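You operate a simulated robot arm through the tools that you are given. There is no shell and no other tool.

You are at the controls of a simulated robot arm. One attempt, no reset.

## Task
Stick the small purple print in the album frame with its number.
Fine: clamp the page first; one click of the wheel gives the one sticky dot; lay it square and right way up, press it flat with the wooden block and put the block back; leave the other small prints alone.

Only the result counts: the job must be done as asked and must still hold three seconds after the hand-in. Knocking over, shifting, dropping, spilling or breaking anything else fails it.

## Robot
A 6-joint arm with a two-finger gripper, fixed in place. Base frame: the origin is at the foot of the arm, x ahead of it, y to its left, z up; the work surface is at about z = 780. Units: mm, rad, N and s.
Its first joint turns from -2.897 to 2.897 rad. Payload 2.45 kg.
The TCP is the grasp point between the finger pads, 20 mm short of the fingertips. In the tool frame z runs along the fingers and y along their closing line. Largest opening 140 mm; the body of the gripper starts 168 mm behind the TCP.
Orientation is that of the tool frame in the base frame, as a unit quaternion [x, y, z, w]. With the fingers straight down and closing along the base's y, the tool's x points along the base's -x, its y along +y and its z along -z.

## Interface
- The arm moves only by the tool servo_tool. Its arguments are lists of equal length, an entry for each row: "linear": the shift along the tool's x, y, z in units of 500 mm (1.0 is 500 mm), a list of three; "rotation": the turn, a rotation vector about the tool's x, y, z in units of 180 degrees (1.0 is 180 degrees), a list of three; "jaw": the closure, from 0 (fully open) to 1 (shut). In form: {"linear": [[tx, ty, tz], ...], "rotation": [[wx, wy, wz], ...], "jaw": [jaw, ...]}. A call has 1 to 20 rows; each row is the pose to reach, as a shift and turn from the pose commanded when the call began, along the tool's axes at that moment. A call with a number of a shift or a turn outside -1 to 1 is refused whole. Rows are played at 5 a second. More than 50 mm and 0.15 rad between two rows, or a gripper value outside its range, and nothing of the call is played. Where a pose cannot be reached the arm comes as near as it can. A force on the tool above 90 N (or 10 N above the force at the start of the call, whichever is more), or a blocked arm, ends the call early, and 0.2 s more pass. Each finger travels about 45 mm/s and halts on what it meets, pressing with about 38 N; the grip force reading is that of the motor and also rises with nothing between the fingers. The clock runs only during rows and for 0.2 s after the last one: add rows that repeat a pose to give the fingers time. It gives the time, the measured TCP pose, the force on the tool (base axes), the opening and the grip force at its end, in the units of the frame above (readings bear some noise), with the torque about the TCP (base axes, N m) and any sound that the robot's microphone picked up.
- Cameras (640 x 400 px; columns grow to the right, rows downward): "scene" is fixed at [400.9, -500.4, 1536.7]; the picture's right is [0.89, -0.45, 0.00], its down [-0.27, -0.52, -0.81] and it looks along [0.37, 0.72, -0.58] (base axes); focal length 342 px, centre (320, 200). "wrist" rides on the gripper at [78, 11, -209] in the tool frame; the picture's right is [-0.14, 0.99, 0.00], its down [-0.92, -0.13, -0.37] and it looks along [-0.36, -0.05, 0.93] (tool axes); focal length 280 px, centre (320, 200). There is no depth. A picture from a camera that has moved, and an enlarged one, comes with that camera's place and axes in the base frame and with its lens.
- capture(camera): a new picture of that camera. The clock stands still meanwhile.
- inspect(camera, box): a new picture of the part [left, top, right, bottom] of that camera's present view, enlarged. The clock stands still meanwhile.
- finish_job(): hands the job in; it is judged then, once.

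Nothing tells you positions but the pictures and the camera data. Unless the task says otherwise, let go and move clear before handing in.

The tools are called by a JSON object that holds its "op" and its "data". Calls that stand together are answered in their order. servo_tool: Moves the arm, as the interface text tells. Its arguments: {"type":"object","properties":{"linear":{"type":"array","items":{"type":"array","items":{"type":"number"}}},"rotation":{"type":"array","items":{"type":"array","items":{"type":"number"}}},"jaw":{"type":"array","items":{"type":"number"}}},"required":["linear","rotation","jaw"]} The other tools are called the same way: capture (camera) takes a picture; inspect (camera, box) takes an enlarged picture of a part of a camera's view; finish_job () hands the job in.

At the start:

```text
t: 0.0
eef_pos: [871.2, 78.1, 1165.6]
ee_rot: [0.0, 1.0, 0.0, -0.001]
ft_force: [0.0, 0.5, 1.2]
torque: [-0.01, 0.03, 0.0]
gripper_width: 140.0
gripper_force: 0.0
```

scene: 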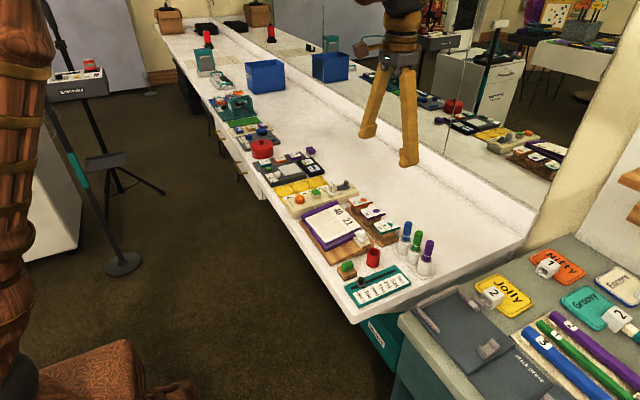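
wrist: 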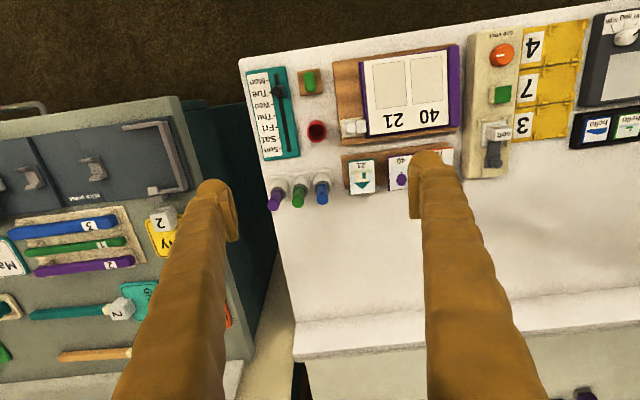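

I see a bench with an album page, small prints on a wooden rack, a wheel-like dispenser and other objects. I'll look closer before moving.

{"op": "inspect", "data": {"camera": "wrist", "box": [240, 40, 480, 220]}}

{"op": "inspect", "data": {"camera": "scene", "box": [270, 170, 450, 310]}}

{"op": "inspect", "data": {"camera": "wrist", "box": [320, 100, 480, 210]}}

```text
2.22 times, centred on (360, 130) of wrist
camera zoom: at [795.0, 88.6, 1374.9], right [0.14, 0.99, 0.0], down [0.92, -0.13, 0.37], along [0.36, -0.05, -0.93], focal length 623 px, centre (231, 356)
```

zoom: 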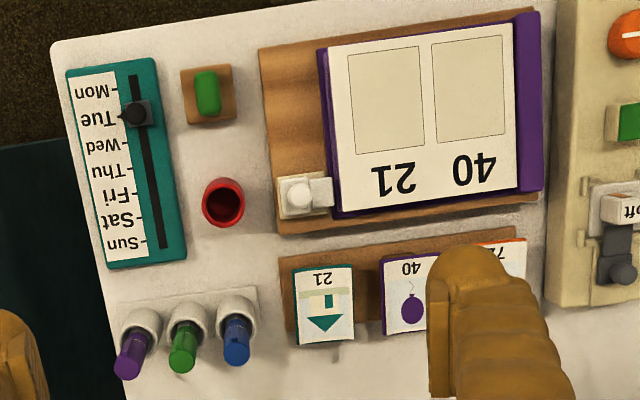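

```text
2.86 times, centred on (360, 240) of scene
camera zoom: at [400.9, -500.4, 1536.7], right [0.89, -0.45, 0.0], down [-0.27, -0.52, -0.81], along [0.37, 0.72, -0.58], focal length 976 px, centre (206, 86)
```

zoom: 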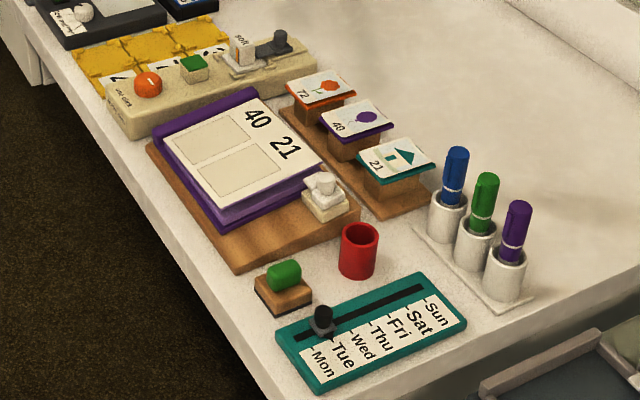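

```text
3.64 times, centred on (400, 155) of wrist
camera zoom: at [795.0, 88.6, 1374.9], right [0.14, 0.99, 0.0], down [0.92, -0.13, 0.37], along [0.36, -0.05, -0.93], focal length 1020 px, centre (29, 364)
```

zoom: 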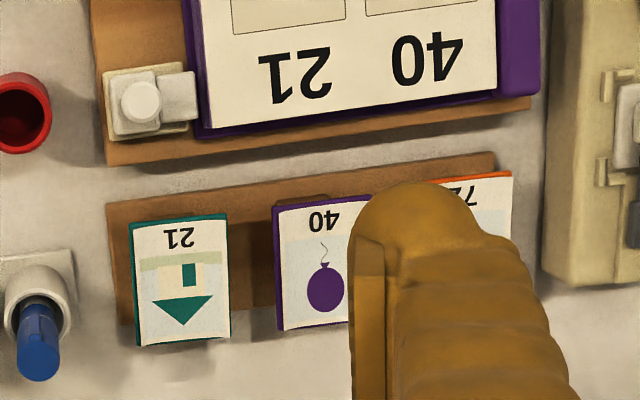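

The purple print bears number 40, and frame 40 is on the album page. I need to find the wheel/dot dispenser, so I'll zoom across the rest of the bench.

{"op": "inspect", "data": {"camera": "scene", "box": [190, 70, 350, 170]}}

{"op": "inspect", "data": {"camera": "scene", "box": [240, 140, 360, 220]}}

{"op": "inspect", "data": {"camera": "scene", "box": [300, 190, 400, 260]}}

{"op": "inspect", "data": {"camera": "scene", "box": [400, 230, 640, 400]}}

{"op": "inspect", "data": {"camera": "wrist", "box": [460, 0, 640, 180]}}

```text
4.00 times, centred on (270, 120) of scene
camera zoom: at [400.9, -500.4, 1536.7], right [0.89, -0.45, 0.0], down [-0.27, -0.52, -0.81], along [0.37, 0.72, -0.58], focal length 1367 px, centre (520, 520)
```

zoom: 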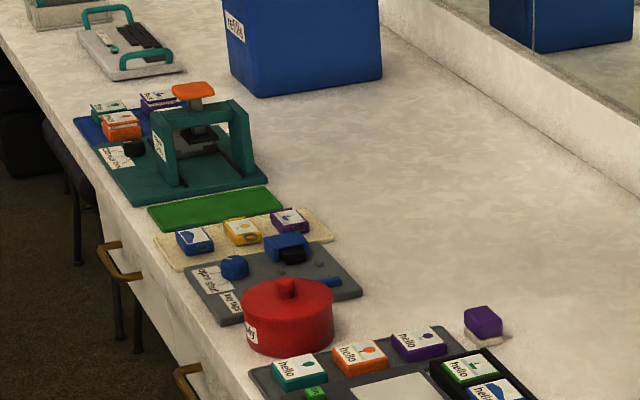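

```text
5.00 times, centred on (300, 180) of scene
camera zoom: at [400.9, -500.4, 1536.7], right [0.89, -0.45, 0.0], down [-0.27, -0.52, -0.81], along [0.37, 0.72, -0.58], focal length 1708 px, centre (420, 300)
```

zoom: 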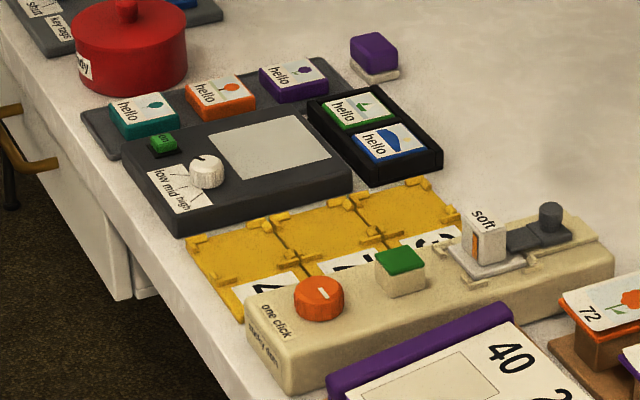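

```text
5.71 times, centred on (350, 225) of scene
camera zoom: at [400.9, -500.4, 1536.7], right [0.89, -0.45, 0.0], down [-0.27, -0.52, -0.81], along [0.37, 0.72, -0.58], focal length 1952 px, centre (149, 57)
```

zoom: 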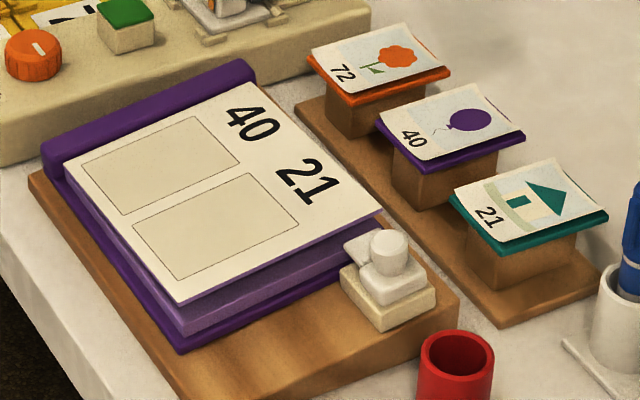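

```text
2.35 times, centred on (520, 315) of scene
camera zoom: at [400.9, -500.4, 1536.7], right [0.89, -0.45, 0.0], down [-0.27, -0.52, -0.81], along [0.37, 0.72, -0.58], focal length 804 px, centre (-151, -71)
```

zoom: 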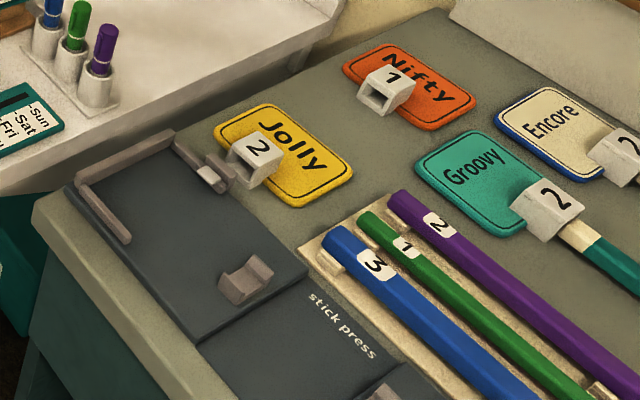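

```text
2.22 times, centred on (550, 90) of wrist
camera zoom: at [795.0, 88.6, 1374.9], right [0.14, 0.99, 0.0], down [0.92, -0.13, 0.37], along [0.36, -0.05, -0.93], focal length 623 px, centre (-191, 444)
```

zoom: 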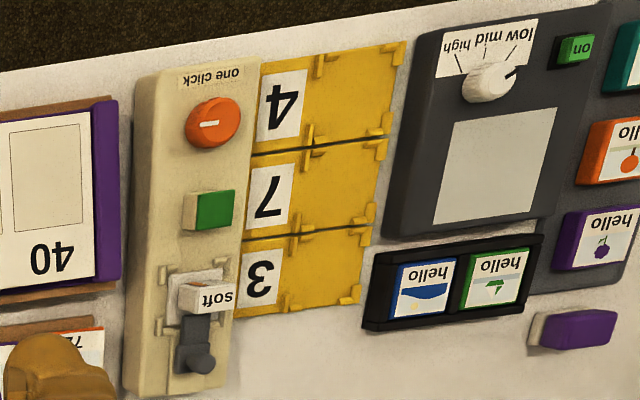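

The beige device with the orange wheel labelled "one click" looks like the dispenser, left of the album. I'll move the wrist camera over it and the album for a close look.

{"op": "servo_tool", "data": {"linear": [[0.033, 0.06, 0.036], [0.066, 0.12, 0.073], [0.098, 0.18, 0.11], [0.131, 0.242, 0.146], [0.164, 0.302, 0.182], [0.197, 0.363, 0.219], [0.23, 0.423, 0.255], [0.262, 0.484, 0.292], [0.262, 0.484, 0.292]], "rotation": [[0, 0, 0], [0, 0, 0], [0, 0, 0], [0, 0, 0], [0, 0, 0], [0, 0, 0], [0, 0, 0], [0, 0, 0], [0, 0, 0]], "jaw": [0, 0, 0, 0, 0, 0, 0, 0, 0]}}

{"op": "capture", "data": {"camera": "wrist"}}

{"op": "inspect", "data": {"camera": "wrist", "box": [230, 60, 430, 260]}}

```text
t: 2.0
eef_pos: [740.5, 320.3, 1020.8]
ee_rot: [0.0, 1.0, 0.0, 0.001]
ft_force: [-0.1, 0.1, 0.3]
torque: [0.0, 0.01, 0.01]
gripper_width: 139.9
gripper_force: 0.1
```

```text
taken
camera wrist: at [664.0, 330.0, 1230.2], right [0.14, 0.99, 0.0], down [0.92, -0.13, 0.37], along [0.36, -0.05, -0.93], focal length 280 px, centre (320, 200)
```

wrist: 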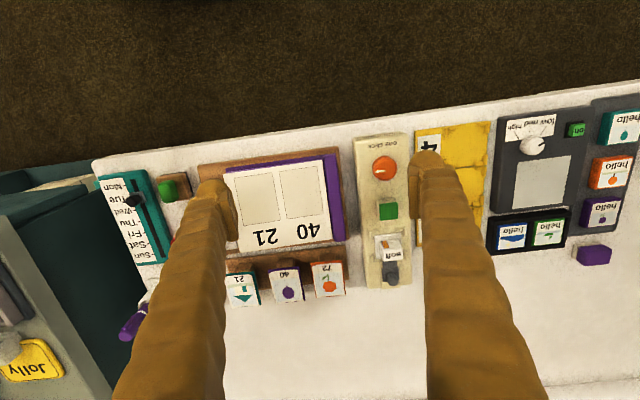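

```text
2.00 times, centred on (330, 160) of wrist
camera zoom: at [664.0, 330.0, 1230.2], right [0.14, 0.99, 0.0], down [0.92, -0.13, 0.37], along [0.36, -0.05, -0.93], focal length 561 px, centre (300, 280)
```

zoom: 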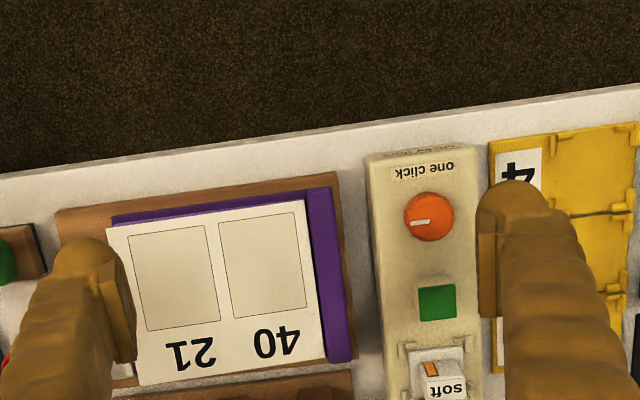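

The album is at about x≈800, y≈290, with the device just left of it. I'll read the labels at higher zoom.

{"op": "inspect", "data": {"camera": "scene", "box": [286, 176, 336, 216]}}

{"op": "inspect", "data": {"camera": "scene", "box": [318, 170, 368, 210]}}

{"op": "inspect", "data": {"camera": "wrist", "box": [345, 125, 445, 295]}}

{"op": "inspect", "data": {"camera": "scene", "box": [330, 230, 410, 300]}}

```text
10.00 times, centred on (311, 196) of scene
camera zoom: at [400.9, -500.4, 1536.7], right [0.89, -0.45, 0.0], down [-0.27, -0.52, -0.81], along [0.37, 0.72, -0.58], focal length 3416 px, centre (410, 240)
```

zoom: 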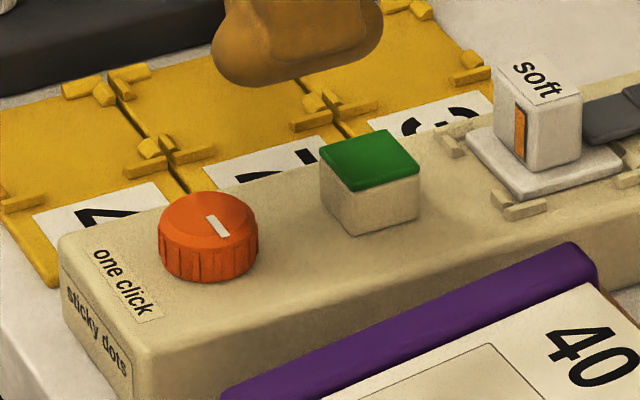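

```text
10.00 times, centred on (343, 190) of scene
camera zoom: at [400.9, -500.4, 1536.7], right [0.89, -0.45, 0.0], down [-0.27, -0.52, -0.81], along [0.37, 0.72, -0.58], focal length 3416 px, centre (90, 300)
```

zoom: 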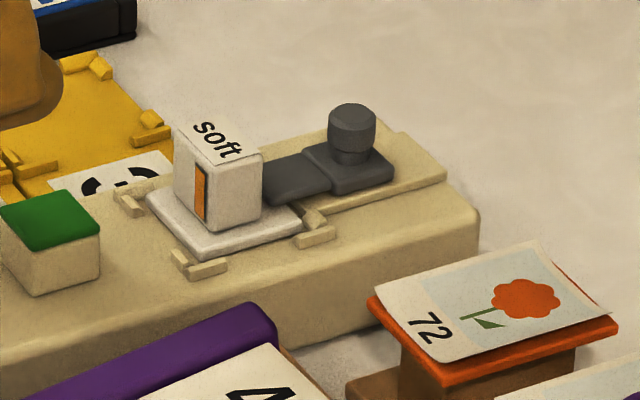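

```text
2.35 times, centred on (395, 210) of wrist
camera zoom: at [664.0, 330.0, 1230.2], right [0.14, 0.99, 0.0], down [0.92, -0.13, 0.37], along [0.36, -0.05, -0.93], focal length 660 px, centre (144, 176)
```

zoom: 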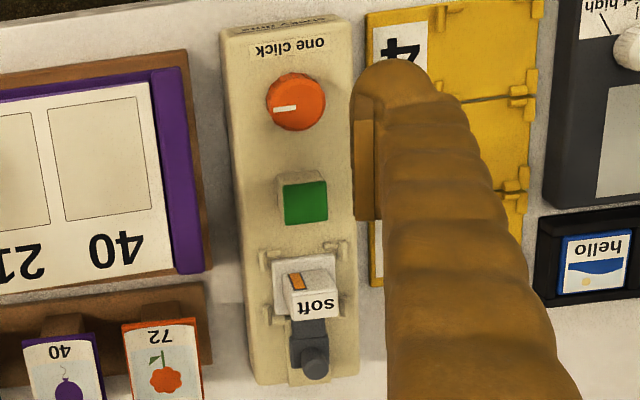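

```text
5.71 times, centred on (370, 265) of scene
camera zoom: at [400.9, -500.4, 1536.7], right [0.89, -0.45, 0.0], down [-0.27, -0.52, -0.81], along [0.37, 0.72, -0.58], focal length 1952 px, centre (34, -171)
```

zoom: 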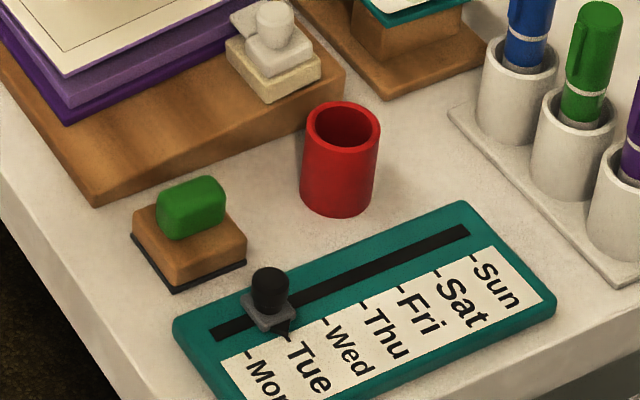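

The beige unit reads "sticky dots / one click", so it is the dispenser; the wooden block with the green knob sits by the red cup. Next I'll look closely at the page clamp and the block.

{"op": "servo_tool", "data": {"linear": [[-0.03, -0.066, 0.028], [-0.06, -0.132, 0.056], [-0.09, -0.198, 0.084], [-0.12, -0.264, 0.112], [-0.156, -0.33, 0.14], [-0.156, -0.33, 0.14]], "rotation": [[0, 0, 0], [0, 0, 0], [0, 0, 0], [0, 0, 0], [0, 0, 0], [0, 0, 0]], "jaw": [0, 0, 0, 0, 0, 0]}}

{"op": "capture", "data": {"camera": "wrist"}}

{"op": "inspect", "data": {"camera": "wrist", "box": [260, 80, 420, 240]}}

{"op": "inspect", "data": {"camera": "scene", "box": [340, 210, 400, 260]}}

```text
t: 3.4
eef_pos: [818.9, 157.5, 948.3]
ee_rot: [0.0, 1.0, 0.0, 0.0]
ft_force: [-0.1, -0.6, -0.1]
torque: [0.02, 0.02, 0.01]
gripper_width: 140.0
gripper_force: 0.1
```

```text
taken
camera wrist: at [742.5, 167.6, 1156.8], right [0.14, 0.99, 0.0], down [0.92, -0.13, 0.37], along [0.36, -0.05, -0.93], focal length 280 px, centre (320, 200)
```

wrist: 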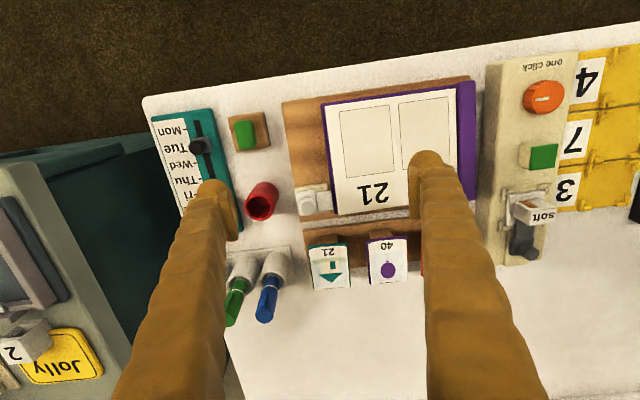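

```text
2.50 times, centred on (340, 160) of wrist
camera zoom: at [742.5, 167.6, 1156.8], right [0.14, 0.99, 0.0], down [0.92, -0.13, 0.37], along [0.36, -0.05, -0.93], focal length 701 px, centre (270, 300)
```

zoom: 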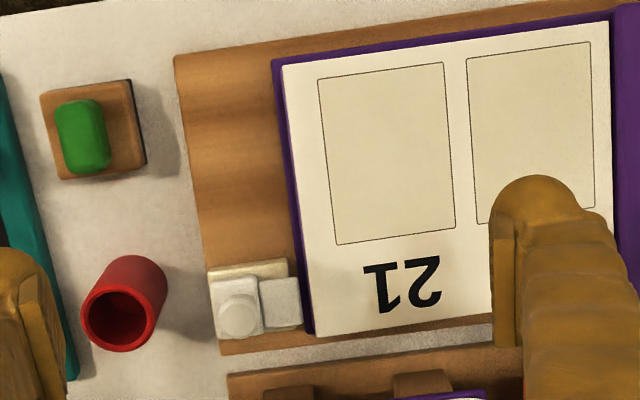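

```text
8.00 times, centred on (370, 235) of scene
camera zoom: at [400.9, -500.4, 1536.7], right [0.89, -0.45, 0.0], down [-0.27, -0.52, -0.81], along [0.37, 0.72, -0.58], focal length 2733 px, centre (-80, -80)
```

zoom: 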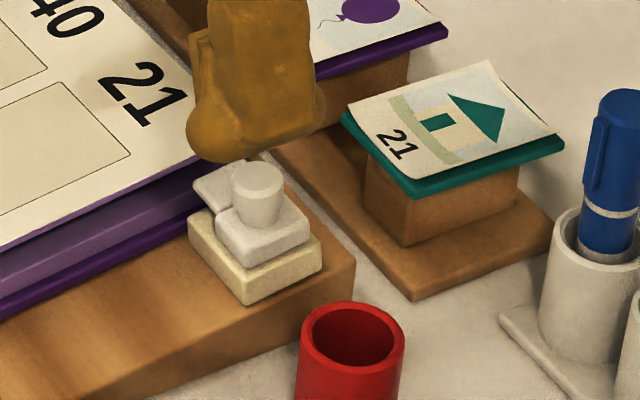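

The clamp is a white slider with a knob (top about x=867, y=135, z=855) on a cream base, with a tongue pointing toward the page. I'll close the fingers and come down on the knob's far side from the page, ready to push it.

{"op": "servo_tool", "data": {"linear": [[-0.05, -0.055, 0], [-0.0976, -0.11, 0], [-0.0976, -0.11, 0], [-0.0976, -0.11, 0], [-0.0976, -0.11, 0], [-0.0976, -0.11, 0], [-0.0976, -0.11, 0], [-0.0976, -0.11, 0], [-0.0976, -0.11, 0.06], [-0.0976, -0.11, 0.12], [-0.0976, -0.11, 0.12]], "rotation": [[0, 0, 0], [0, 0, 0], [0, 0, 0], [0, 0, 0], [0, 0, 0], [0, 0, 0], [0, 0, 0], [0, 0, 0], [0, 0, 0], [0, 0, 0], [0, 0, 0]], "jaw": [1, 1, 1, 1, 1, 1, 1, 1, 1, 1, 1]}}

{"op": "capture", "data": {"camera": "wrist"}}

{"op": "inspect", "data": {"camera": "scene", "box": [330, 200, 410, 260]}}

```text
t: 5.8
eef_pos: [868.1, 101.4, 887.3]
ee_rot: [0.0, 1.0, 0.0, 0.001]
ft_force: [0.2, 1.0, -0.2]
torque: [0.01, 0.03, -0.02]
gripper_width: 0.0
gripper_force: 29.6
```

```text
taken
camera wrist: at [791.3, 112.1, 1096.8], right [0.14, 0.99, 0.0], down [0.92, -0.13, 0.37], along [0.36, -0.05, -0.93], focal length 280 px, centre (320, 200)
```

wrist: 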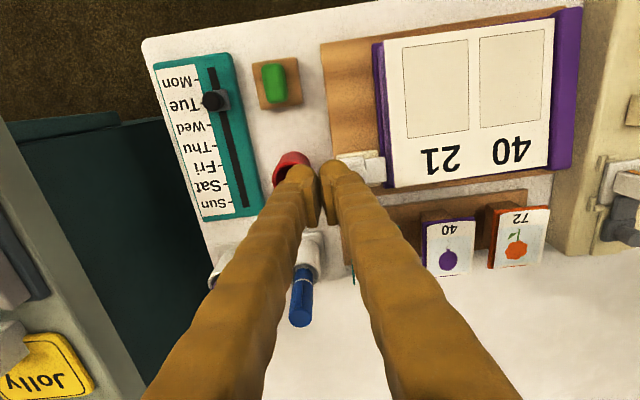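

```text
6.67 times, centred on (370, 230) of scene
camera zoom: at [400.9, -500.4, 1536.7], right [0.89, -0.45, 0.0], down [-0.27, -0.52, -0.81], along [0.37, 0.72, -0.58], focal length 2278 px, centre (-13, 0)
```

zoom: 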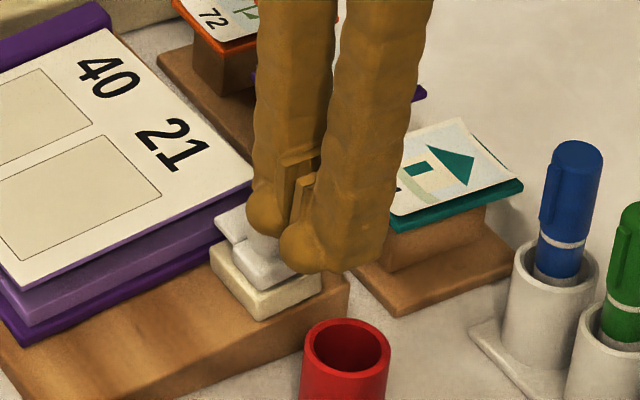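

The closed fingers are at y≈101, just short of the knob and above cup height. I'll lower to push height and look again.

{"op": "servo_tool", "data": {"linear": [[0, 0, 0.025], [0, 0, 0.049], [0, 0, 0.049]], "rotation": [[0, 0, 0], [0, 0, 0], [0, 0, 0]], "jaw": [1, 1, 1]}}

{"op": "inspect", "data": {"camera": "wrist", "box": [260, 100, 420, 220]}}

{"op": "inspect", "data": {"camera": "scene", "box": [340, 210, 400, 260]}}

```text
t: 6.6
eef_pos: [866.9, 100.6, 863.6]
ee_rot: [0.0, 1.0, 0.0, 0.0]
ft_force: [0.3, 0.3, -0.2]
torque: [-0.01, -0.01, -0.03]
gripper_width: 0.0
gripper_force: 29.5
```

```text
3.33 times, centred on (340, 160) of wrist
camera zoom: at [790.0, 111.1, 1074.7], right [0.14, 0.99, 0.0], down [0.92, -0.13, 0.37], along [0.37, -0.05, -0.93], focal length 935 px, centre (253, 333)
```

zoom: 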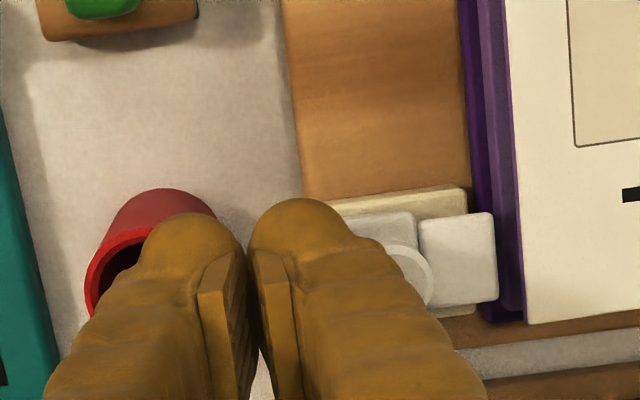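

```text
8.00 times, centred on (370, 235) of scene
camera zoom: at [400.9, -500.4, 1536.7], right [0.89, -0.45, 0.0], down [-0.27, -0.52, -0.81], along [0.37, 0.72, -0.58], focal length 2733 px, centre (-80, -80)
```

zoom: 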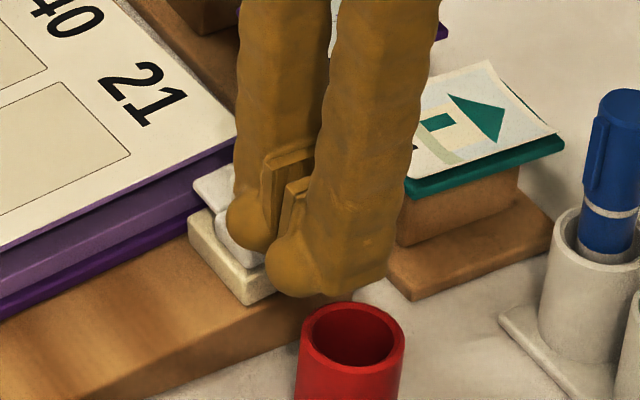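

Fingers are beside the knob at push height. I'll push in small steps toward the page (+y), watching the force.

{"op": "servo_tool", "data": {"linear": [[0, 0.008, 0], [0, 0.016, 0], [0, 0.024, 0], [0, 0.032, 0], [0, 0.032, 0]], "rotation": [[0, 0, 0], [0, 0, 0], [0, 0, 0], [0, 0, 0], [0, 0, 0]], "jaw": [1, 1, 1, 1, 1]}}

{"op": "inspect", "data": {"camera": "wrist", "box": [260, 100, 420, 220]}}

```text
t: 7.8
eef_pos: [867.8, 117.7, 865.8]
ee_rot: [0.001, 1.0, 0.0, 0.0]
ft_force: [-0.2, -0.3, 0.3]
torque: [-0.01, -0.02, 0.02]
gripper_width: 0.0
gripper_force: 29.1
```

```text
3.33 times, centred on (340, 160) of wrist
camera zoom: at [791.0, 127.2, 1074.4], right [0.14, 0.99, 0.0], down [0.92, -0.13, 0.37], along [0.36, -0.05, -0.93], focal length 935 px, centre (253, 333)
```

zoom: 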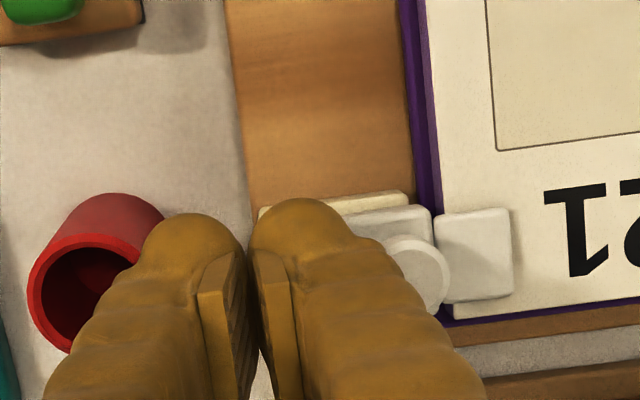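

The slider moves with the finger and its tongue already overlaps the page. I'll continue gently until it stops.

{"op": "servo_tool", "data": {"linear": [[0, 0.004, 0], [0, 0.008, 0], [0, 0.012, 0], [0, 0.012, 0]], "rotation": [[0, 0, 0], [0, 0, 0], [0, 0, 0], [0, 0, 0]], "jaw": [1, 1, 1, 1]}}

{"op": "inspect", "data": {"camera": "wrist", "box": [260, 100, 420, 220]}}

{"op": "inspect", "data": {"camera": "scene", "box": [340, 210, 400, 260]}}

```text
t: 8.8
eef_pos: [867.1, 121.7, 865.3]
ee_rot: [0.001, 1.0, 0.0, 0.001]
ft_force: [-1.1, -9.9, -0.1]
torque: [-0.11, 0.01, 0.03]
gripper_width: 0.0
gripper_force: 29.5
```

```text
3.33 times, centred on (340, 160) of wrist
camera zoom: at [790.8, 132.2, 1073.6], right [0.14, 0.99, 0.0], down [0.92, -0.13, 0.37], along [0.36, -0.05, -0.93], focal length 935 px, centre (253, 333)
```

zoom: 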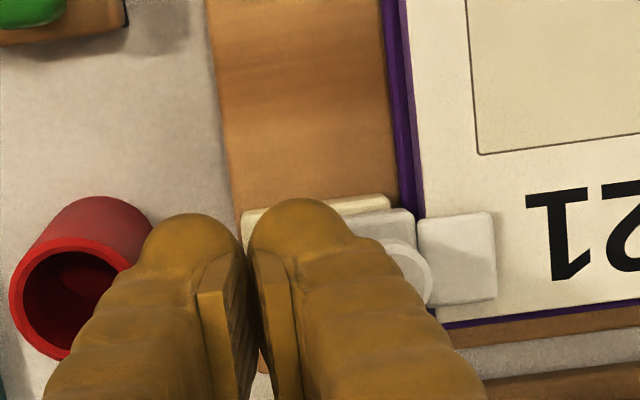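

```text
8.00 times, centred on (370, 235) of scene
camera zoom: at [400.9, -500.4, 1536.7], right [0.89, -0.45, 0.0], down [-0.27, -0.52, -0.81], along [0.37, 0.72, -0.58], focal length 2733 px, centre (-80, -80)
```

zoom: 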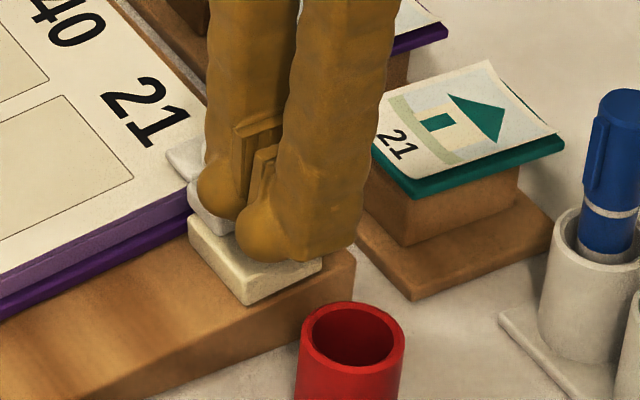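

The page visibly dropped under the tongue, and the force rose to about 10 N, so it is near its stop. I'll nudge 3 mm more to confirm it.

{"op": "servo_tool", "data": {"linear": [[0, 0.003, 0], [0, 0.006, 0], [0, 0.006, 0]], "rotation": [[0, 0, 0], [0, 0, 0], [0, 0, 0]], "jaw": [1, 1, 1]}}

{"op": "inspect", "data": {"camera": "scene", "box": [340, 210, 400, 260]}}

```text
t: 9.6
eef_pos: [867.8, 123.8, 864.7]
ee_rot: [0.0, 1.0, 0.0, -0.001]
ft_force: [-1.1, -34.0, -3.5]
torque: [-0.42, -0.01, 0.03]
gripper_width: 0.0
gripper_force: 29.5
```

```text
8.00 times, centred on (370, 235) of scene
camera zoom: at [400.9, -500.4, 1536.7], right [0.89, -0.45, 0.0], down [-0.27, -0.52, -0.81], along [0.37, 0.72, -0.58], focal length 2733 px, centre (-80, -80)
```

zoom: 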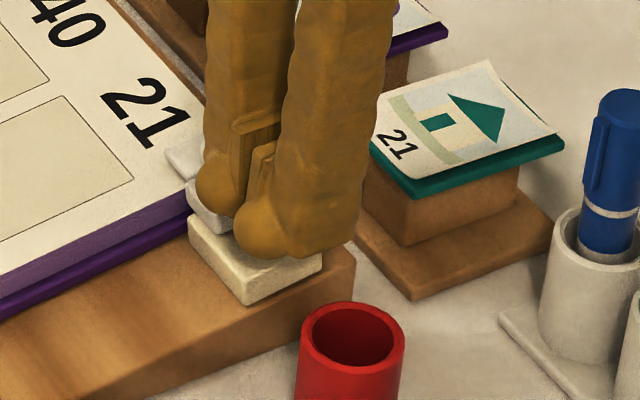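

The hard stop is confirmed (34 N for 2 mm), so the page is clamped. I'll back off, rise clear, and go look at the wheel.

{"op": "servo_tool", "data": {"linear": [[0, -0.02, 0], [0, -0.04, 0], [0, -0.04, -0.08], [0, -0.04, -0.17], [0.05, 0.04, -0.2], [0.09, 0.13, -0.2], [0.13, 0.22, -0.2], [0.17, 0.3, -0.2], [0.21, 0.38, -0.2], [0.25, 0.46, -0.2], [0.27, 0.54, -0.2], [0.27, 0.54, -0.2]], "rotation": [[0, 0, 0], [0, 0, 0], [0, 0, 0], [0, 0, 0], [0, 0, 0], [0, 0, 0], [0, 0, 0], [0, 0, 0], [0, 0, 0], [0, 0, 0], [0, 0, 0], [0, 0, 0]], "jaw": [1, 1, 1, 1, 0.6, 0.6, 0.6, 0.6, 0.6, 0.6, 0.6, 0.6]}}

{"op": "capture", "data": {"camera": "wrist"}}

{"op": "inspect", "data": {"camera": "scene", "box": [300, 190, 400, 260]}}

```text
t: 12.2
eef_pos: [732.0, 395.9, 963.8]
ee_rot: [0.0, 1.0, 0.0, -0.001]
ft_force: [-1.1, 1.6, -0.4]
torque: [-0.02, -0.01, 0.04]
gripper_width: 55.9
gripper_force: 0.0
```

```text
taken
camera wrist: at [654.7, 406.1, 1174.1], right [0.14, 0.99, 0.0], down [0.92, -0.13, 0.37], along [0.36, -0.05, -0.93], focal length 280 px, centre (320, 200)
```

wrist: 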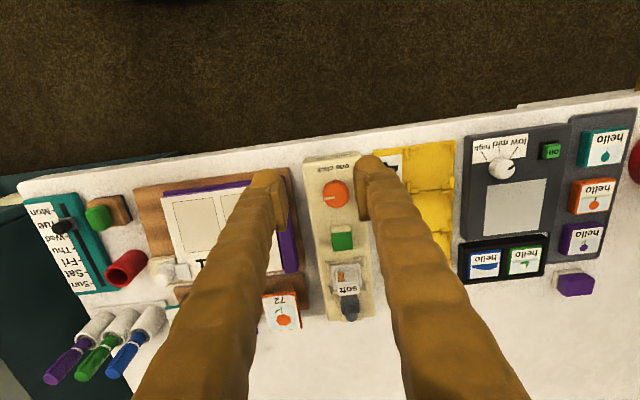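

```text
5.71 times, centred on (350, 225) of scene
camera zoom: at [400.9, -500.4, 1536.7], right [0.89, -0.45, 0.0], down [-0.27, -0.52, -0.81], along [0.37, 0.72, -0.58], focal length 1952 px, centre (149, 57)
```

zoom: 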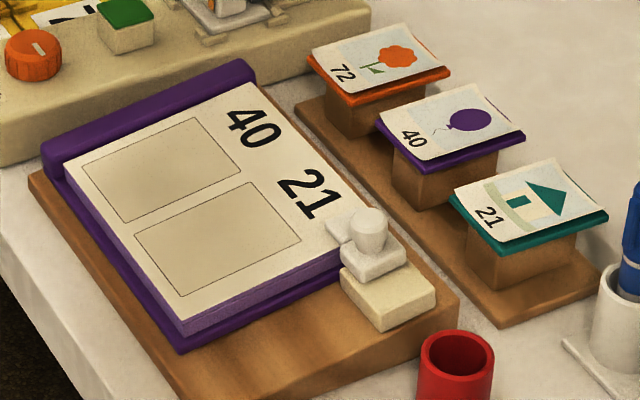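

The clamp tongue now holds the page corner, and nothing else moved. Now I'll zoom in on the wheel and the dispensing area.

{"op": "inspect", "data": {"camera": "wrist", "box": [290, 145, 390, 245]}}

{"op": "inspect", "data": {"camera": "wrist", "box": [300, 220, 400, 330]}}

{"op": "inspect", "data": {"camera": "scene", "box": [290, 165, 370, 215]}}

```text
4.00 times, centred on (340, 195) of wrist
camera zoom: at [654.7, 406.1, 1174.1], right [0.14, 0.99, 0.0], down [0.92, -0.13, 0.37], along [0.36, -0.05, -0.93], focal length 1122 px, centre (240, 220)
```

zoom: 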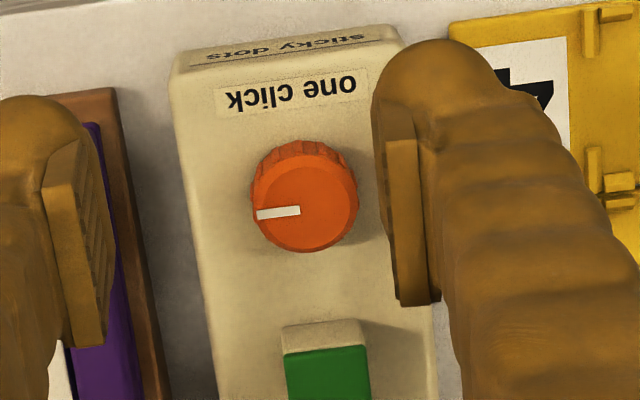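

```text
3.64 times, centred on (350, 275) of wrist
camera zoom: at [654.7, 406.1, 1174.1], right [0.14, 0.99, 0.0], down [0.92, -0.13, 0.37], along [0.36, -0.05, -0.93], focal length 1020 px, centre (211, -73)
```

zoom: 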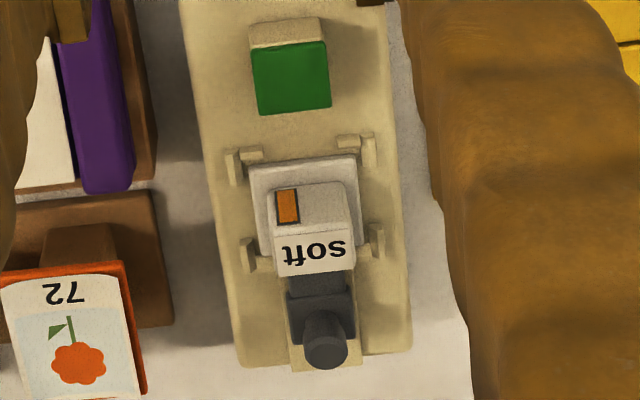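

```text
8.00 times, centred on (330, 190) of scene
camera zoom: at [400.9, -500.4, 1536.7], right [0.89, -0.45, 0.0], down [-0.27, -0.52, -0.81], along [0.37, 0.72, -0.58], focal length 2733 px, centre (240, 280)
```

zoom: 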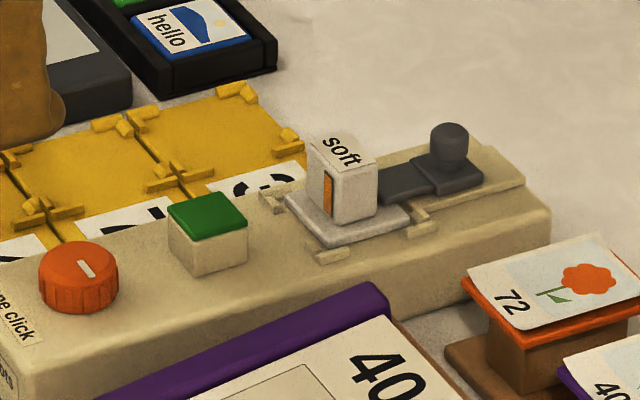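

The wheel is a vertical-axis knob about 33 mm across at roughly (783.5, 408), top z≈837, its mark pointing toward -y. I'll straddle it with the fingers and check before gripping.

{"op": "servo_tool", "data": {"linear": [[-0.06, 0.013, 0.02], [-0.103, 0.0258, 0.06], [-0.103, 0.0258, 0.13], [-0.103, 0.0258, 0.19], [-0.103, 0.0258, 0.19]], "rotation": [[0, 0, 0], [0, 0, 0], [0, 0, 0], [0, 0, 0], [0, 0, 0]], "jaw": [0.57, 0.57, 0.57, 0.57, 0.57]}}

{"op": "inspect", "data": {"camera": "wrist", "box": [240, 100, 400, 220]}}

{"op": "inspect", "data": {"camera": "scene", "box": [280, 150, 360, 210]}}

```text
t: 13.4
eef_pos: [783.9, 408.7, 872.3]
ee_rot: [-0.001, 1.0, 0.001, 0.0]
ft_force: [0.1, 0.5, 0.7]
torque: [0.01, -0.01, -0.04]
gripper_width: 60.4
gripper_force: 0.0
```

```text
3.33 times, centred on (320, 160) of wrist
camera zoom: at [706.8, 419.4, 1081.4], right [0.14, 0.99, 0.0], down [0.92, -0.13, 0.37], along [0.37, -0.05, -0.93], focal length 935 px, centre (320, 333)
```

zoom: 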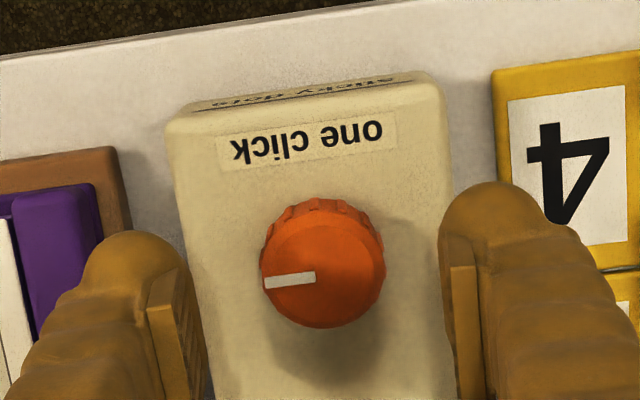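

```text
6.67 times, centred on (320, 180) of scene
camera zoom: at [400.9, -500.4, 1536.7], right [0.89, -0.45, 0.0], down [-0.27, -0.52, -0.81], along [0.37, 0.72, -0.58], focal length 2278 px, centre (320, 333)
```

zoom: 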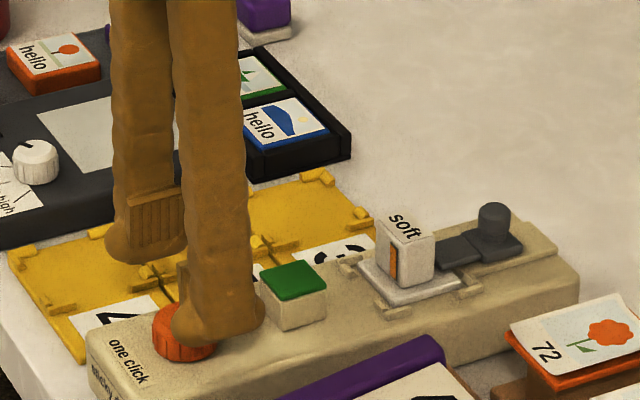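

The knob is centred between the fingers. I'll lower so about 10 mm of the fingertips overlap it, then close.

{"op": "servo_tool", "data": {"linear": [[0, 0.001, 0.025], [0, 0.001, 0.046], [0, 0.001, 0.046], [0, 0.001, 0.046], [0, 0.001, 0.046], [0, 0.001, 0.046]], "rotation": [[0, 0, 0], [0, 0, 0], [0, 0, 0], [0, 0, 0], [0, 0, 0], [0, 0, 0]], "jaw": [0.57, 0.57, 0.57, 0.85, 0.85, 0.85]}}

{"op": "inspect", "data": {"camera": "wrist", "box": [240, 100, 400, 220]}}

```text
t: 14.8
eef_pos: [785.5, 410.3, 847.8]
ee_rot: [0.0, 1.0, 0.0, 0.0]
ft_force: [0.8, 14.6, -3.2]
torque: [0.29, -0.02, -0.03]
gripper_width: 31.8
gripper_force: 32.4
```

```text
3.33 times, centred on (320, 160) of wrist
camera zoom: at [707.5, 419.9, 1057.6], right [0.14, 0.99, 0.0], down [0.92, -0.13, 0.37], along [0.37, -0.05, -0.93], focal length 935 px, centre (320, 333)
```

zoom: 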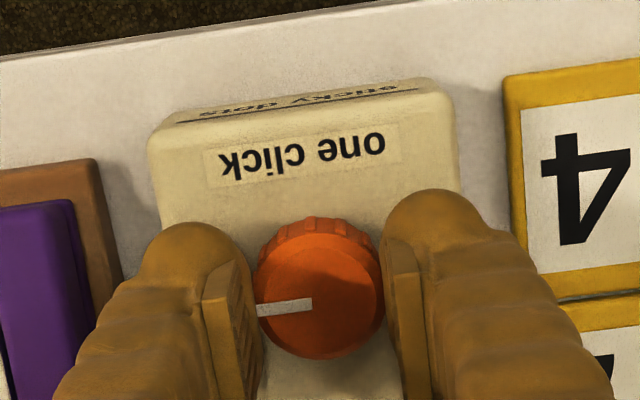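

The knob is gripped at 31.8 mm; a sideways force says it sits about 2 mm farther in +y, so I'll correct that and begin turning clockwise in small steps, listening for a click.

{"op": "servo_tool", "data": {"linear": [[0, 0.004, 0], [0, 0.004, 0], [0, 0.004, 0]], "rotation": [[0, 0, 0], [0, 0, 0.0278], [0, 0, 0.0556]], "jaw": [0.85, 0.85, 0.85]}}

{"op": "inspect", "data": {"camera": "wrist", "box": [240, 100, 400, 220]}}

```text
t: 15.6
eef_pos: [785.2, 409.3, 847.3]
ee_rot: [0.089, 0.996, 0.0, 0.0]
ft_force: [3.1, -14.1, 13.3]
torque: [-0.2, 0.05, 0.01]
gripper_width: 31.7
gripper_force: 44.8
```

```text
3.33 times, centred on (320, 160) of wrist
camera zoom: at [710.6, 433.7, 1057.6], right [0.31, 0.95, 0.0], down [0.88, -0.29, 0.37], along [0.35, -0.11, -0.93], focal length 935 px, centre (320, 333)
```

zoom: 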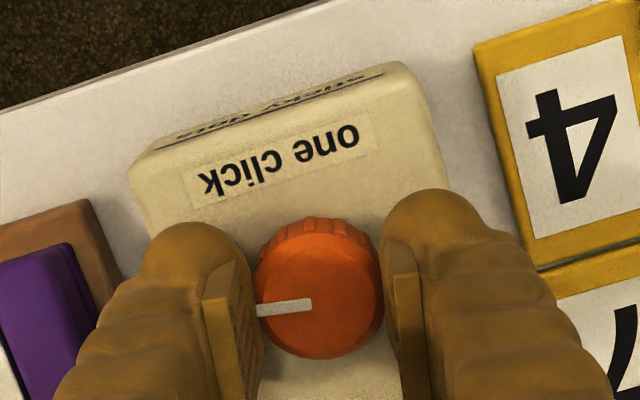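

The wheel turned with the fingers and no click yet. I'll ease the sideways offset and continue turning.

{"op": "servo_tool", "data": {"linear": [[0, -0.002, 0], [0, -0.002, 0], [0, -0.002, 0]], "rotation": [[0, 0, 0.0139], [0, 0, 0.0278], [0, 0, 0.0417]], "jaw": [0.85, 0.85, 0.85]}}

{"op": "inspect", "data": {"camera": "wrist", "box": [240, 100, 400, 220]}}

{"op": "inspect", "data": {"camera": "scene", "box": [290, 165, 370, 215]}}

```text
t: 16.4
eef_pos: [783.7, 410.4, 848.4]
ee_rot: [0.154, 0.988, 0.0, 0.001]
ft_force: [13.8, -6.8, 22.2]
torque: [-0.1, -0.14, -0.01]
gripper_width: 31.7
gripper_force: 45.4
```

```text
3.33 times, centred on (320, 160) of wrist
camera zoom: at [714.0, 442.8, 1057.6], right [0.43, 0.9, 0.0], down [0.84, -0.4, 0.37], along [0.33, -0.16, -0.93], focal length 935 px, centre (320, 333)
```

zoom: 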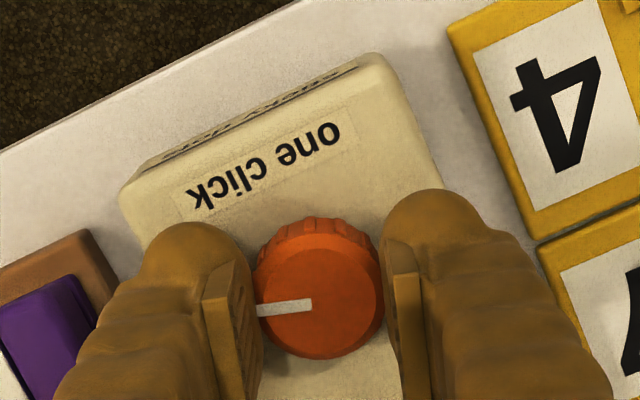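

```text
8.00 times, centred on (330, 190) of scene
camera zoom: at [400.9, -500.4, 1536.7], right [0.89, -0.45, 0.0], down [-0.27, -0.52, -0.81], along [0.37, 0.72, -0.58], focal length 2733 px, centre (240, 280)
```

zoom: 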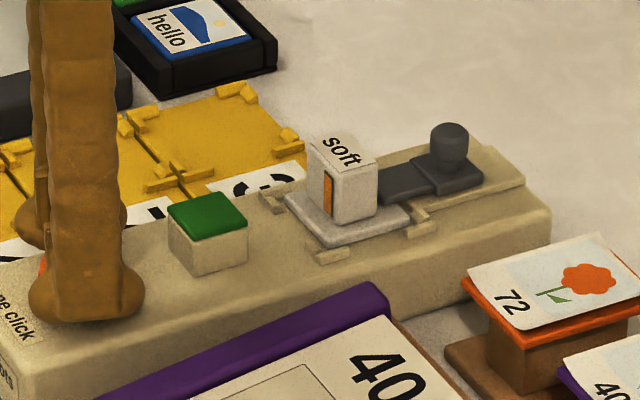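

No click yet at about 18°. I'll keep turning in small increments.

{"op": "servo_tool", "data": {"linear": [[0, 0, -0.002], [0, 0, -0.002], [0, 0, -0.002]], "rotation": [[0, 0, 0.0139], [0, 0, 0.0278], [0, 0, 0.0417]], "jaw": [0.85, 0.85, 0.85]}}

{"op": "inspect", "data": {"camera": "wrist", "box": [240, 100, 400, 220]}}

{"op": "inspect", "data": {"camera": "scene", "box": [290, 165, 370, 215]}}

```text
t: 17.2
eef_pos: [784.6, 409.0, 848.5]
ee_rot: [0.217, 0.976, 0.0, 0.001]
ft_force: [11.8, -5.1, 21.1]
torque: [-0.04, -0.07, 0.02]
gripper_width: 31.4
gripper_force: 44.7
```

```text
3.33 times, centred on (320, 160) of wrist
camera zoom: at [719.3, 451.9, 1057.7], right [0.54, 0.84, 0.0], down [0.78, -0.51, 0.37], along [0.31, -0.2, -0.93], focal length 935 px, centre (320, 333)
```

zoom: 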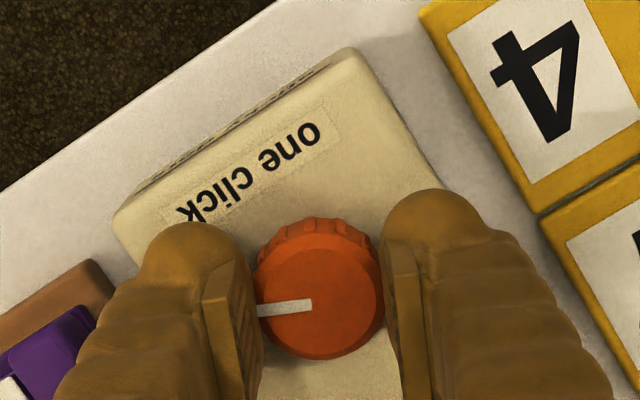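

```text
8.00 times, centred on (330, 190) of scene
camera zoom: at [400.9, -500.4, 1536.7], right [0.89, -0.45, 0.0], down [-0.27, -0.52, -0.81], along [0.37, 0.72, -0.58], focal length 2733 px, centre (240, 280)
```

zoom: 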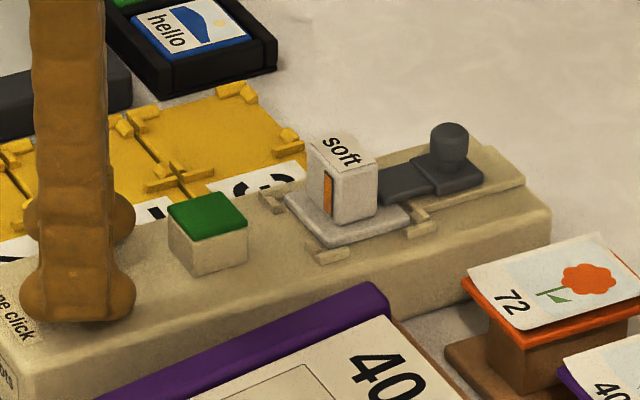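

At 25° with no click yet, I'll continue in the same way.

{"op": "servo_tool", "data": {"linear": [[0, 0, 0], [0, 0, 0]], "rotation": [[0, 0, 0.0167], [0, 0, 0.0334]], "jaw": [0.85, 0.85]}}

{"op": "inspect", "data": {"camera": "wrist", "box": [240, 100, 400, 220]}}

{"op": "inspect", "data": {"camera": "scene", "box": [290, 165, 370, 215]}}

```text
t: 17.8
eef_pos: [784.7, 410.1, 848.0]
ee_rot: [0.268, 0.963, 0.001, 0.001]
ft_force: [15.7, 7.4, 17.5]
torque: [0.14, -0.22, 0.0]
gripper_width: 31.3
gripper_force: 45.1
```

```text
3.33 times, centred on (320, 160) of wrist
camera zoom: at [724.0, 458.5, 1057.7], right [0.63, 0.78, 0.0], down [0.72, -0.59, 0.37], along [0.29, -0.23, -0.93], focal length 935 px, centre (320, 333)
```

zoom: 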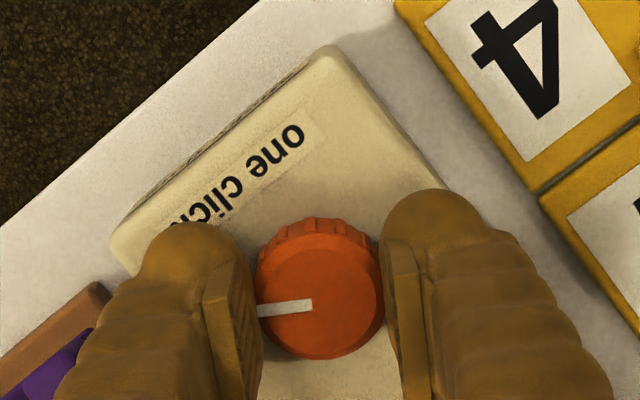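

```text
8.00 times, centred on (330, 190) of scene
camera zoom: at [400.9, -500.4, 1536.7], right [0.89, -0.45, 0.0], down [-0.27, -0.52, -0.81], along [0.37, 0.72, -0.58], focal length 2733 px, centre (240, 280)
```

zoom: 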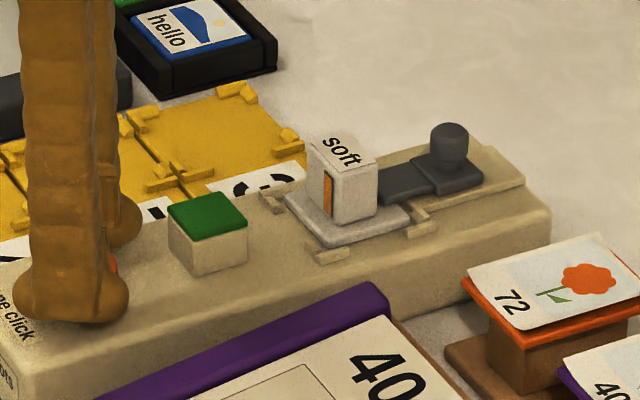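

About 31° and still no click. I'll keep going with small steps and a slight lateral correction.

{"op": "servo_tool", "data": {"linear": [[0, 0.002, 0], [0, 0.002, 0]], "rotation": [[0, 0, 0.0167], [0, 0, 0.0334]], "jaw": [0.85, 0.85]}}

{"op": "inspect", "data": {"camera": "scene", "box": [290, 165, 370, 215]}}

```text
t: 18.4
eef_pos: [784.6, 409.3, 849.0]
ee_rot: [0.318, 0.948, 0.0, 0.0]
ft_force: [13.2, -16.1, 26.9]
torque: [-0.18, -0.11, 0.02]
gripper_width: 31.5
gripper_force: 45.4
```

```text
8.00 times, centred on (330, 190) of scene
camera zoom: at [400.9, -500.4, 1536.7], right [0.89, -0.45, 0.0], down [-0.27, -0.52, -0.81], along [0.37, 0.72, -0.58], focal length 2733 px, centre (240, 280)
```

zoom: 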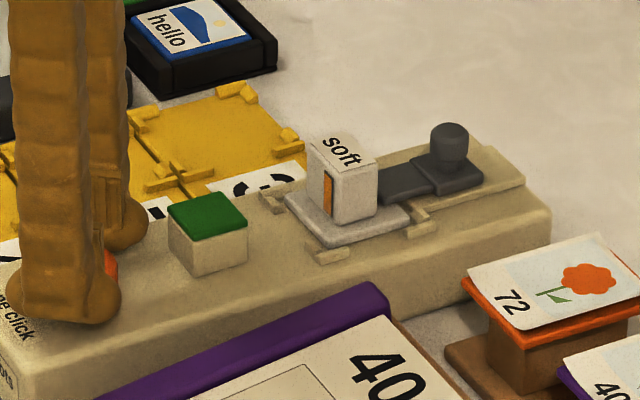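

About 37°. I'll relax the vertical load slightly and continue.

{"op": "servo_tool", "data": {"linear": [[0, -0.001, -0.002], [0, -0.001, -0.002]], "rotation": [[0, 0, 0.0167], [0, 0, 0.0334]], "jaw": [0.85, 0.85]}}

{"op": "inspect", "data": {"camera": "wrist", "box": [240, 100, 400, 220]}}

{"op": "inspect", "data": {"camera": "scene", "box": [290, 165, 370, 215]}}

```text
t: 19.0
eef_pos: [784.3, 409.0, 847.6]
ee_rot: [0.367, 0.93, -0.001, -0.001]
ft_force: [20.2, -14.7, 4.1]
torque: [-0.24, -0.28, 0.0]
gripper_width: 31.8
gripper_force: 44.9
```

```text
3.33 times, centred on (320, 160) of wrist
camera zoom: at [735.9, 470.5, 1057.8], right [0.78, 0.63, 0.0], down [0.58, -0.72, 0.37], along [0.23, -0.29, -0.93], focal length 935 px, centre (320, 333)
```

zoom: 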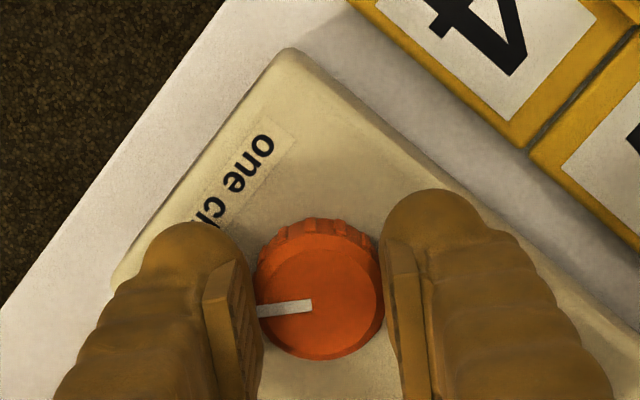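

```text
8.00 times, centred on (330, 190) of scene
camera zoom: at [400.9, -500.4, 1536.7], right [0.89, -0.45, 0.0], down [-0.27, -0.52, -0.81], along [0.37, 0.72, -0.58], focal length 2733 px, centre (240, 280)
```

zoom: 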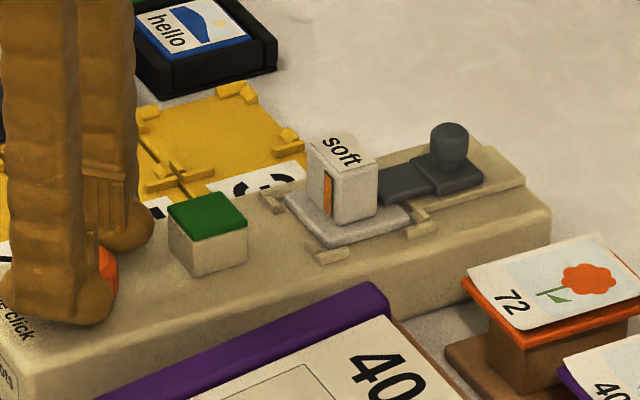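

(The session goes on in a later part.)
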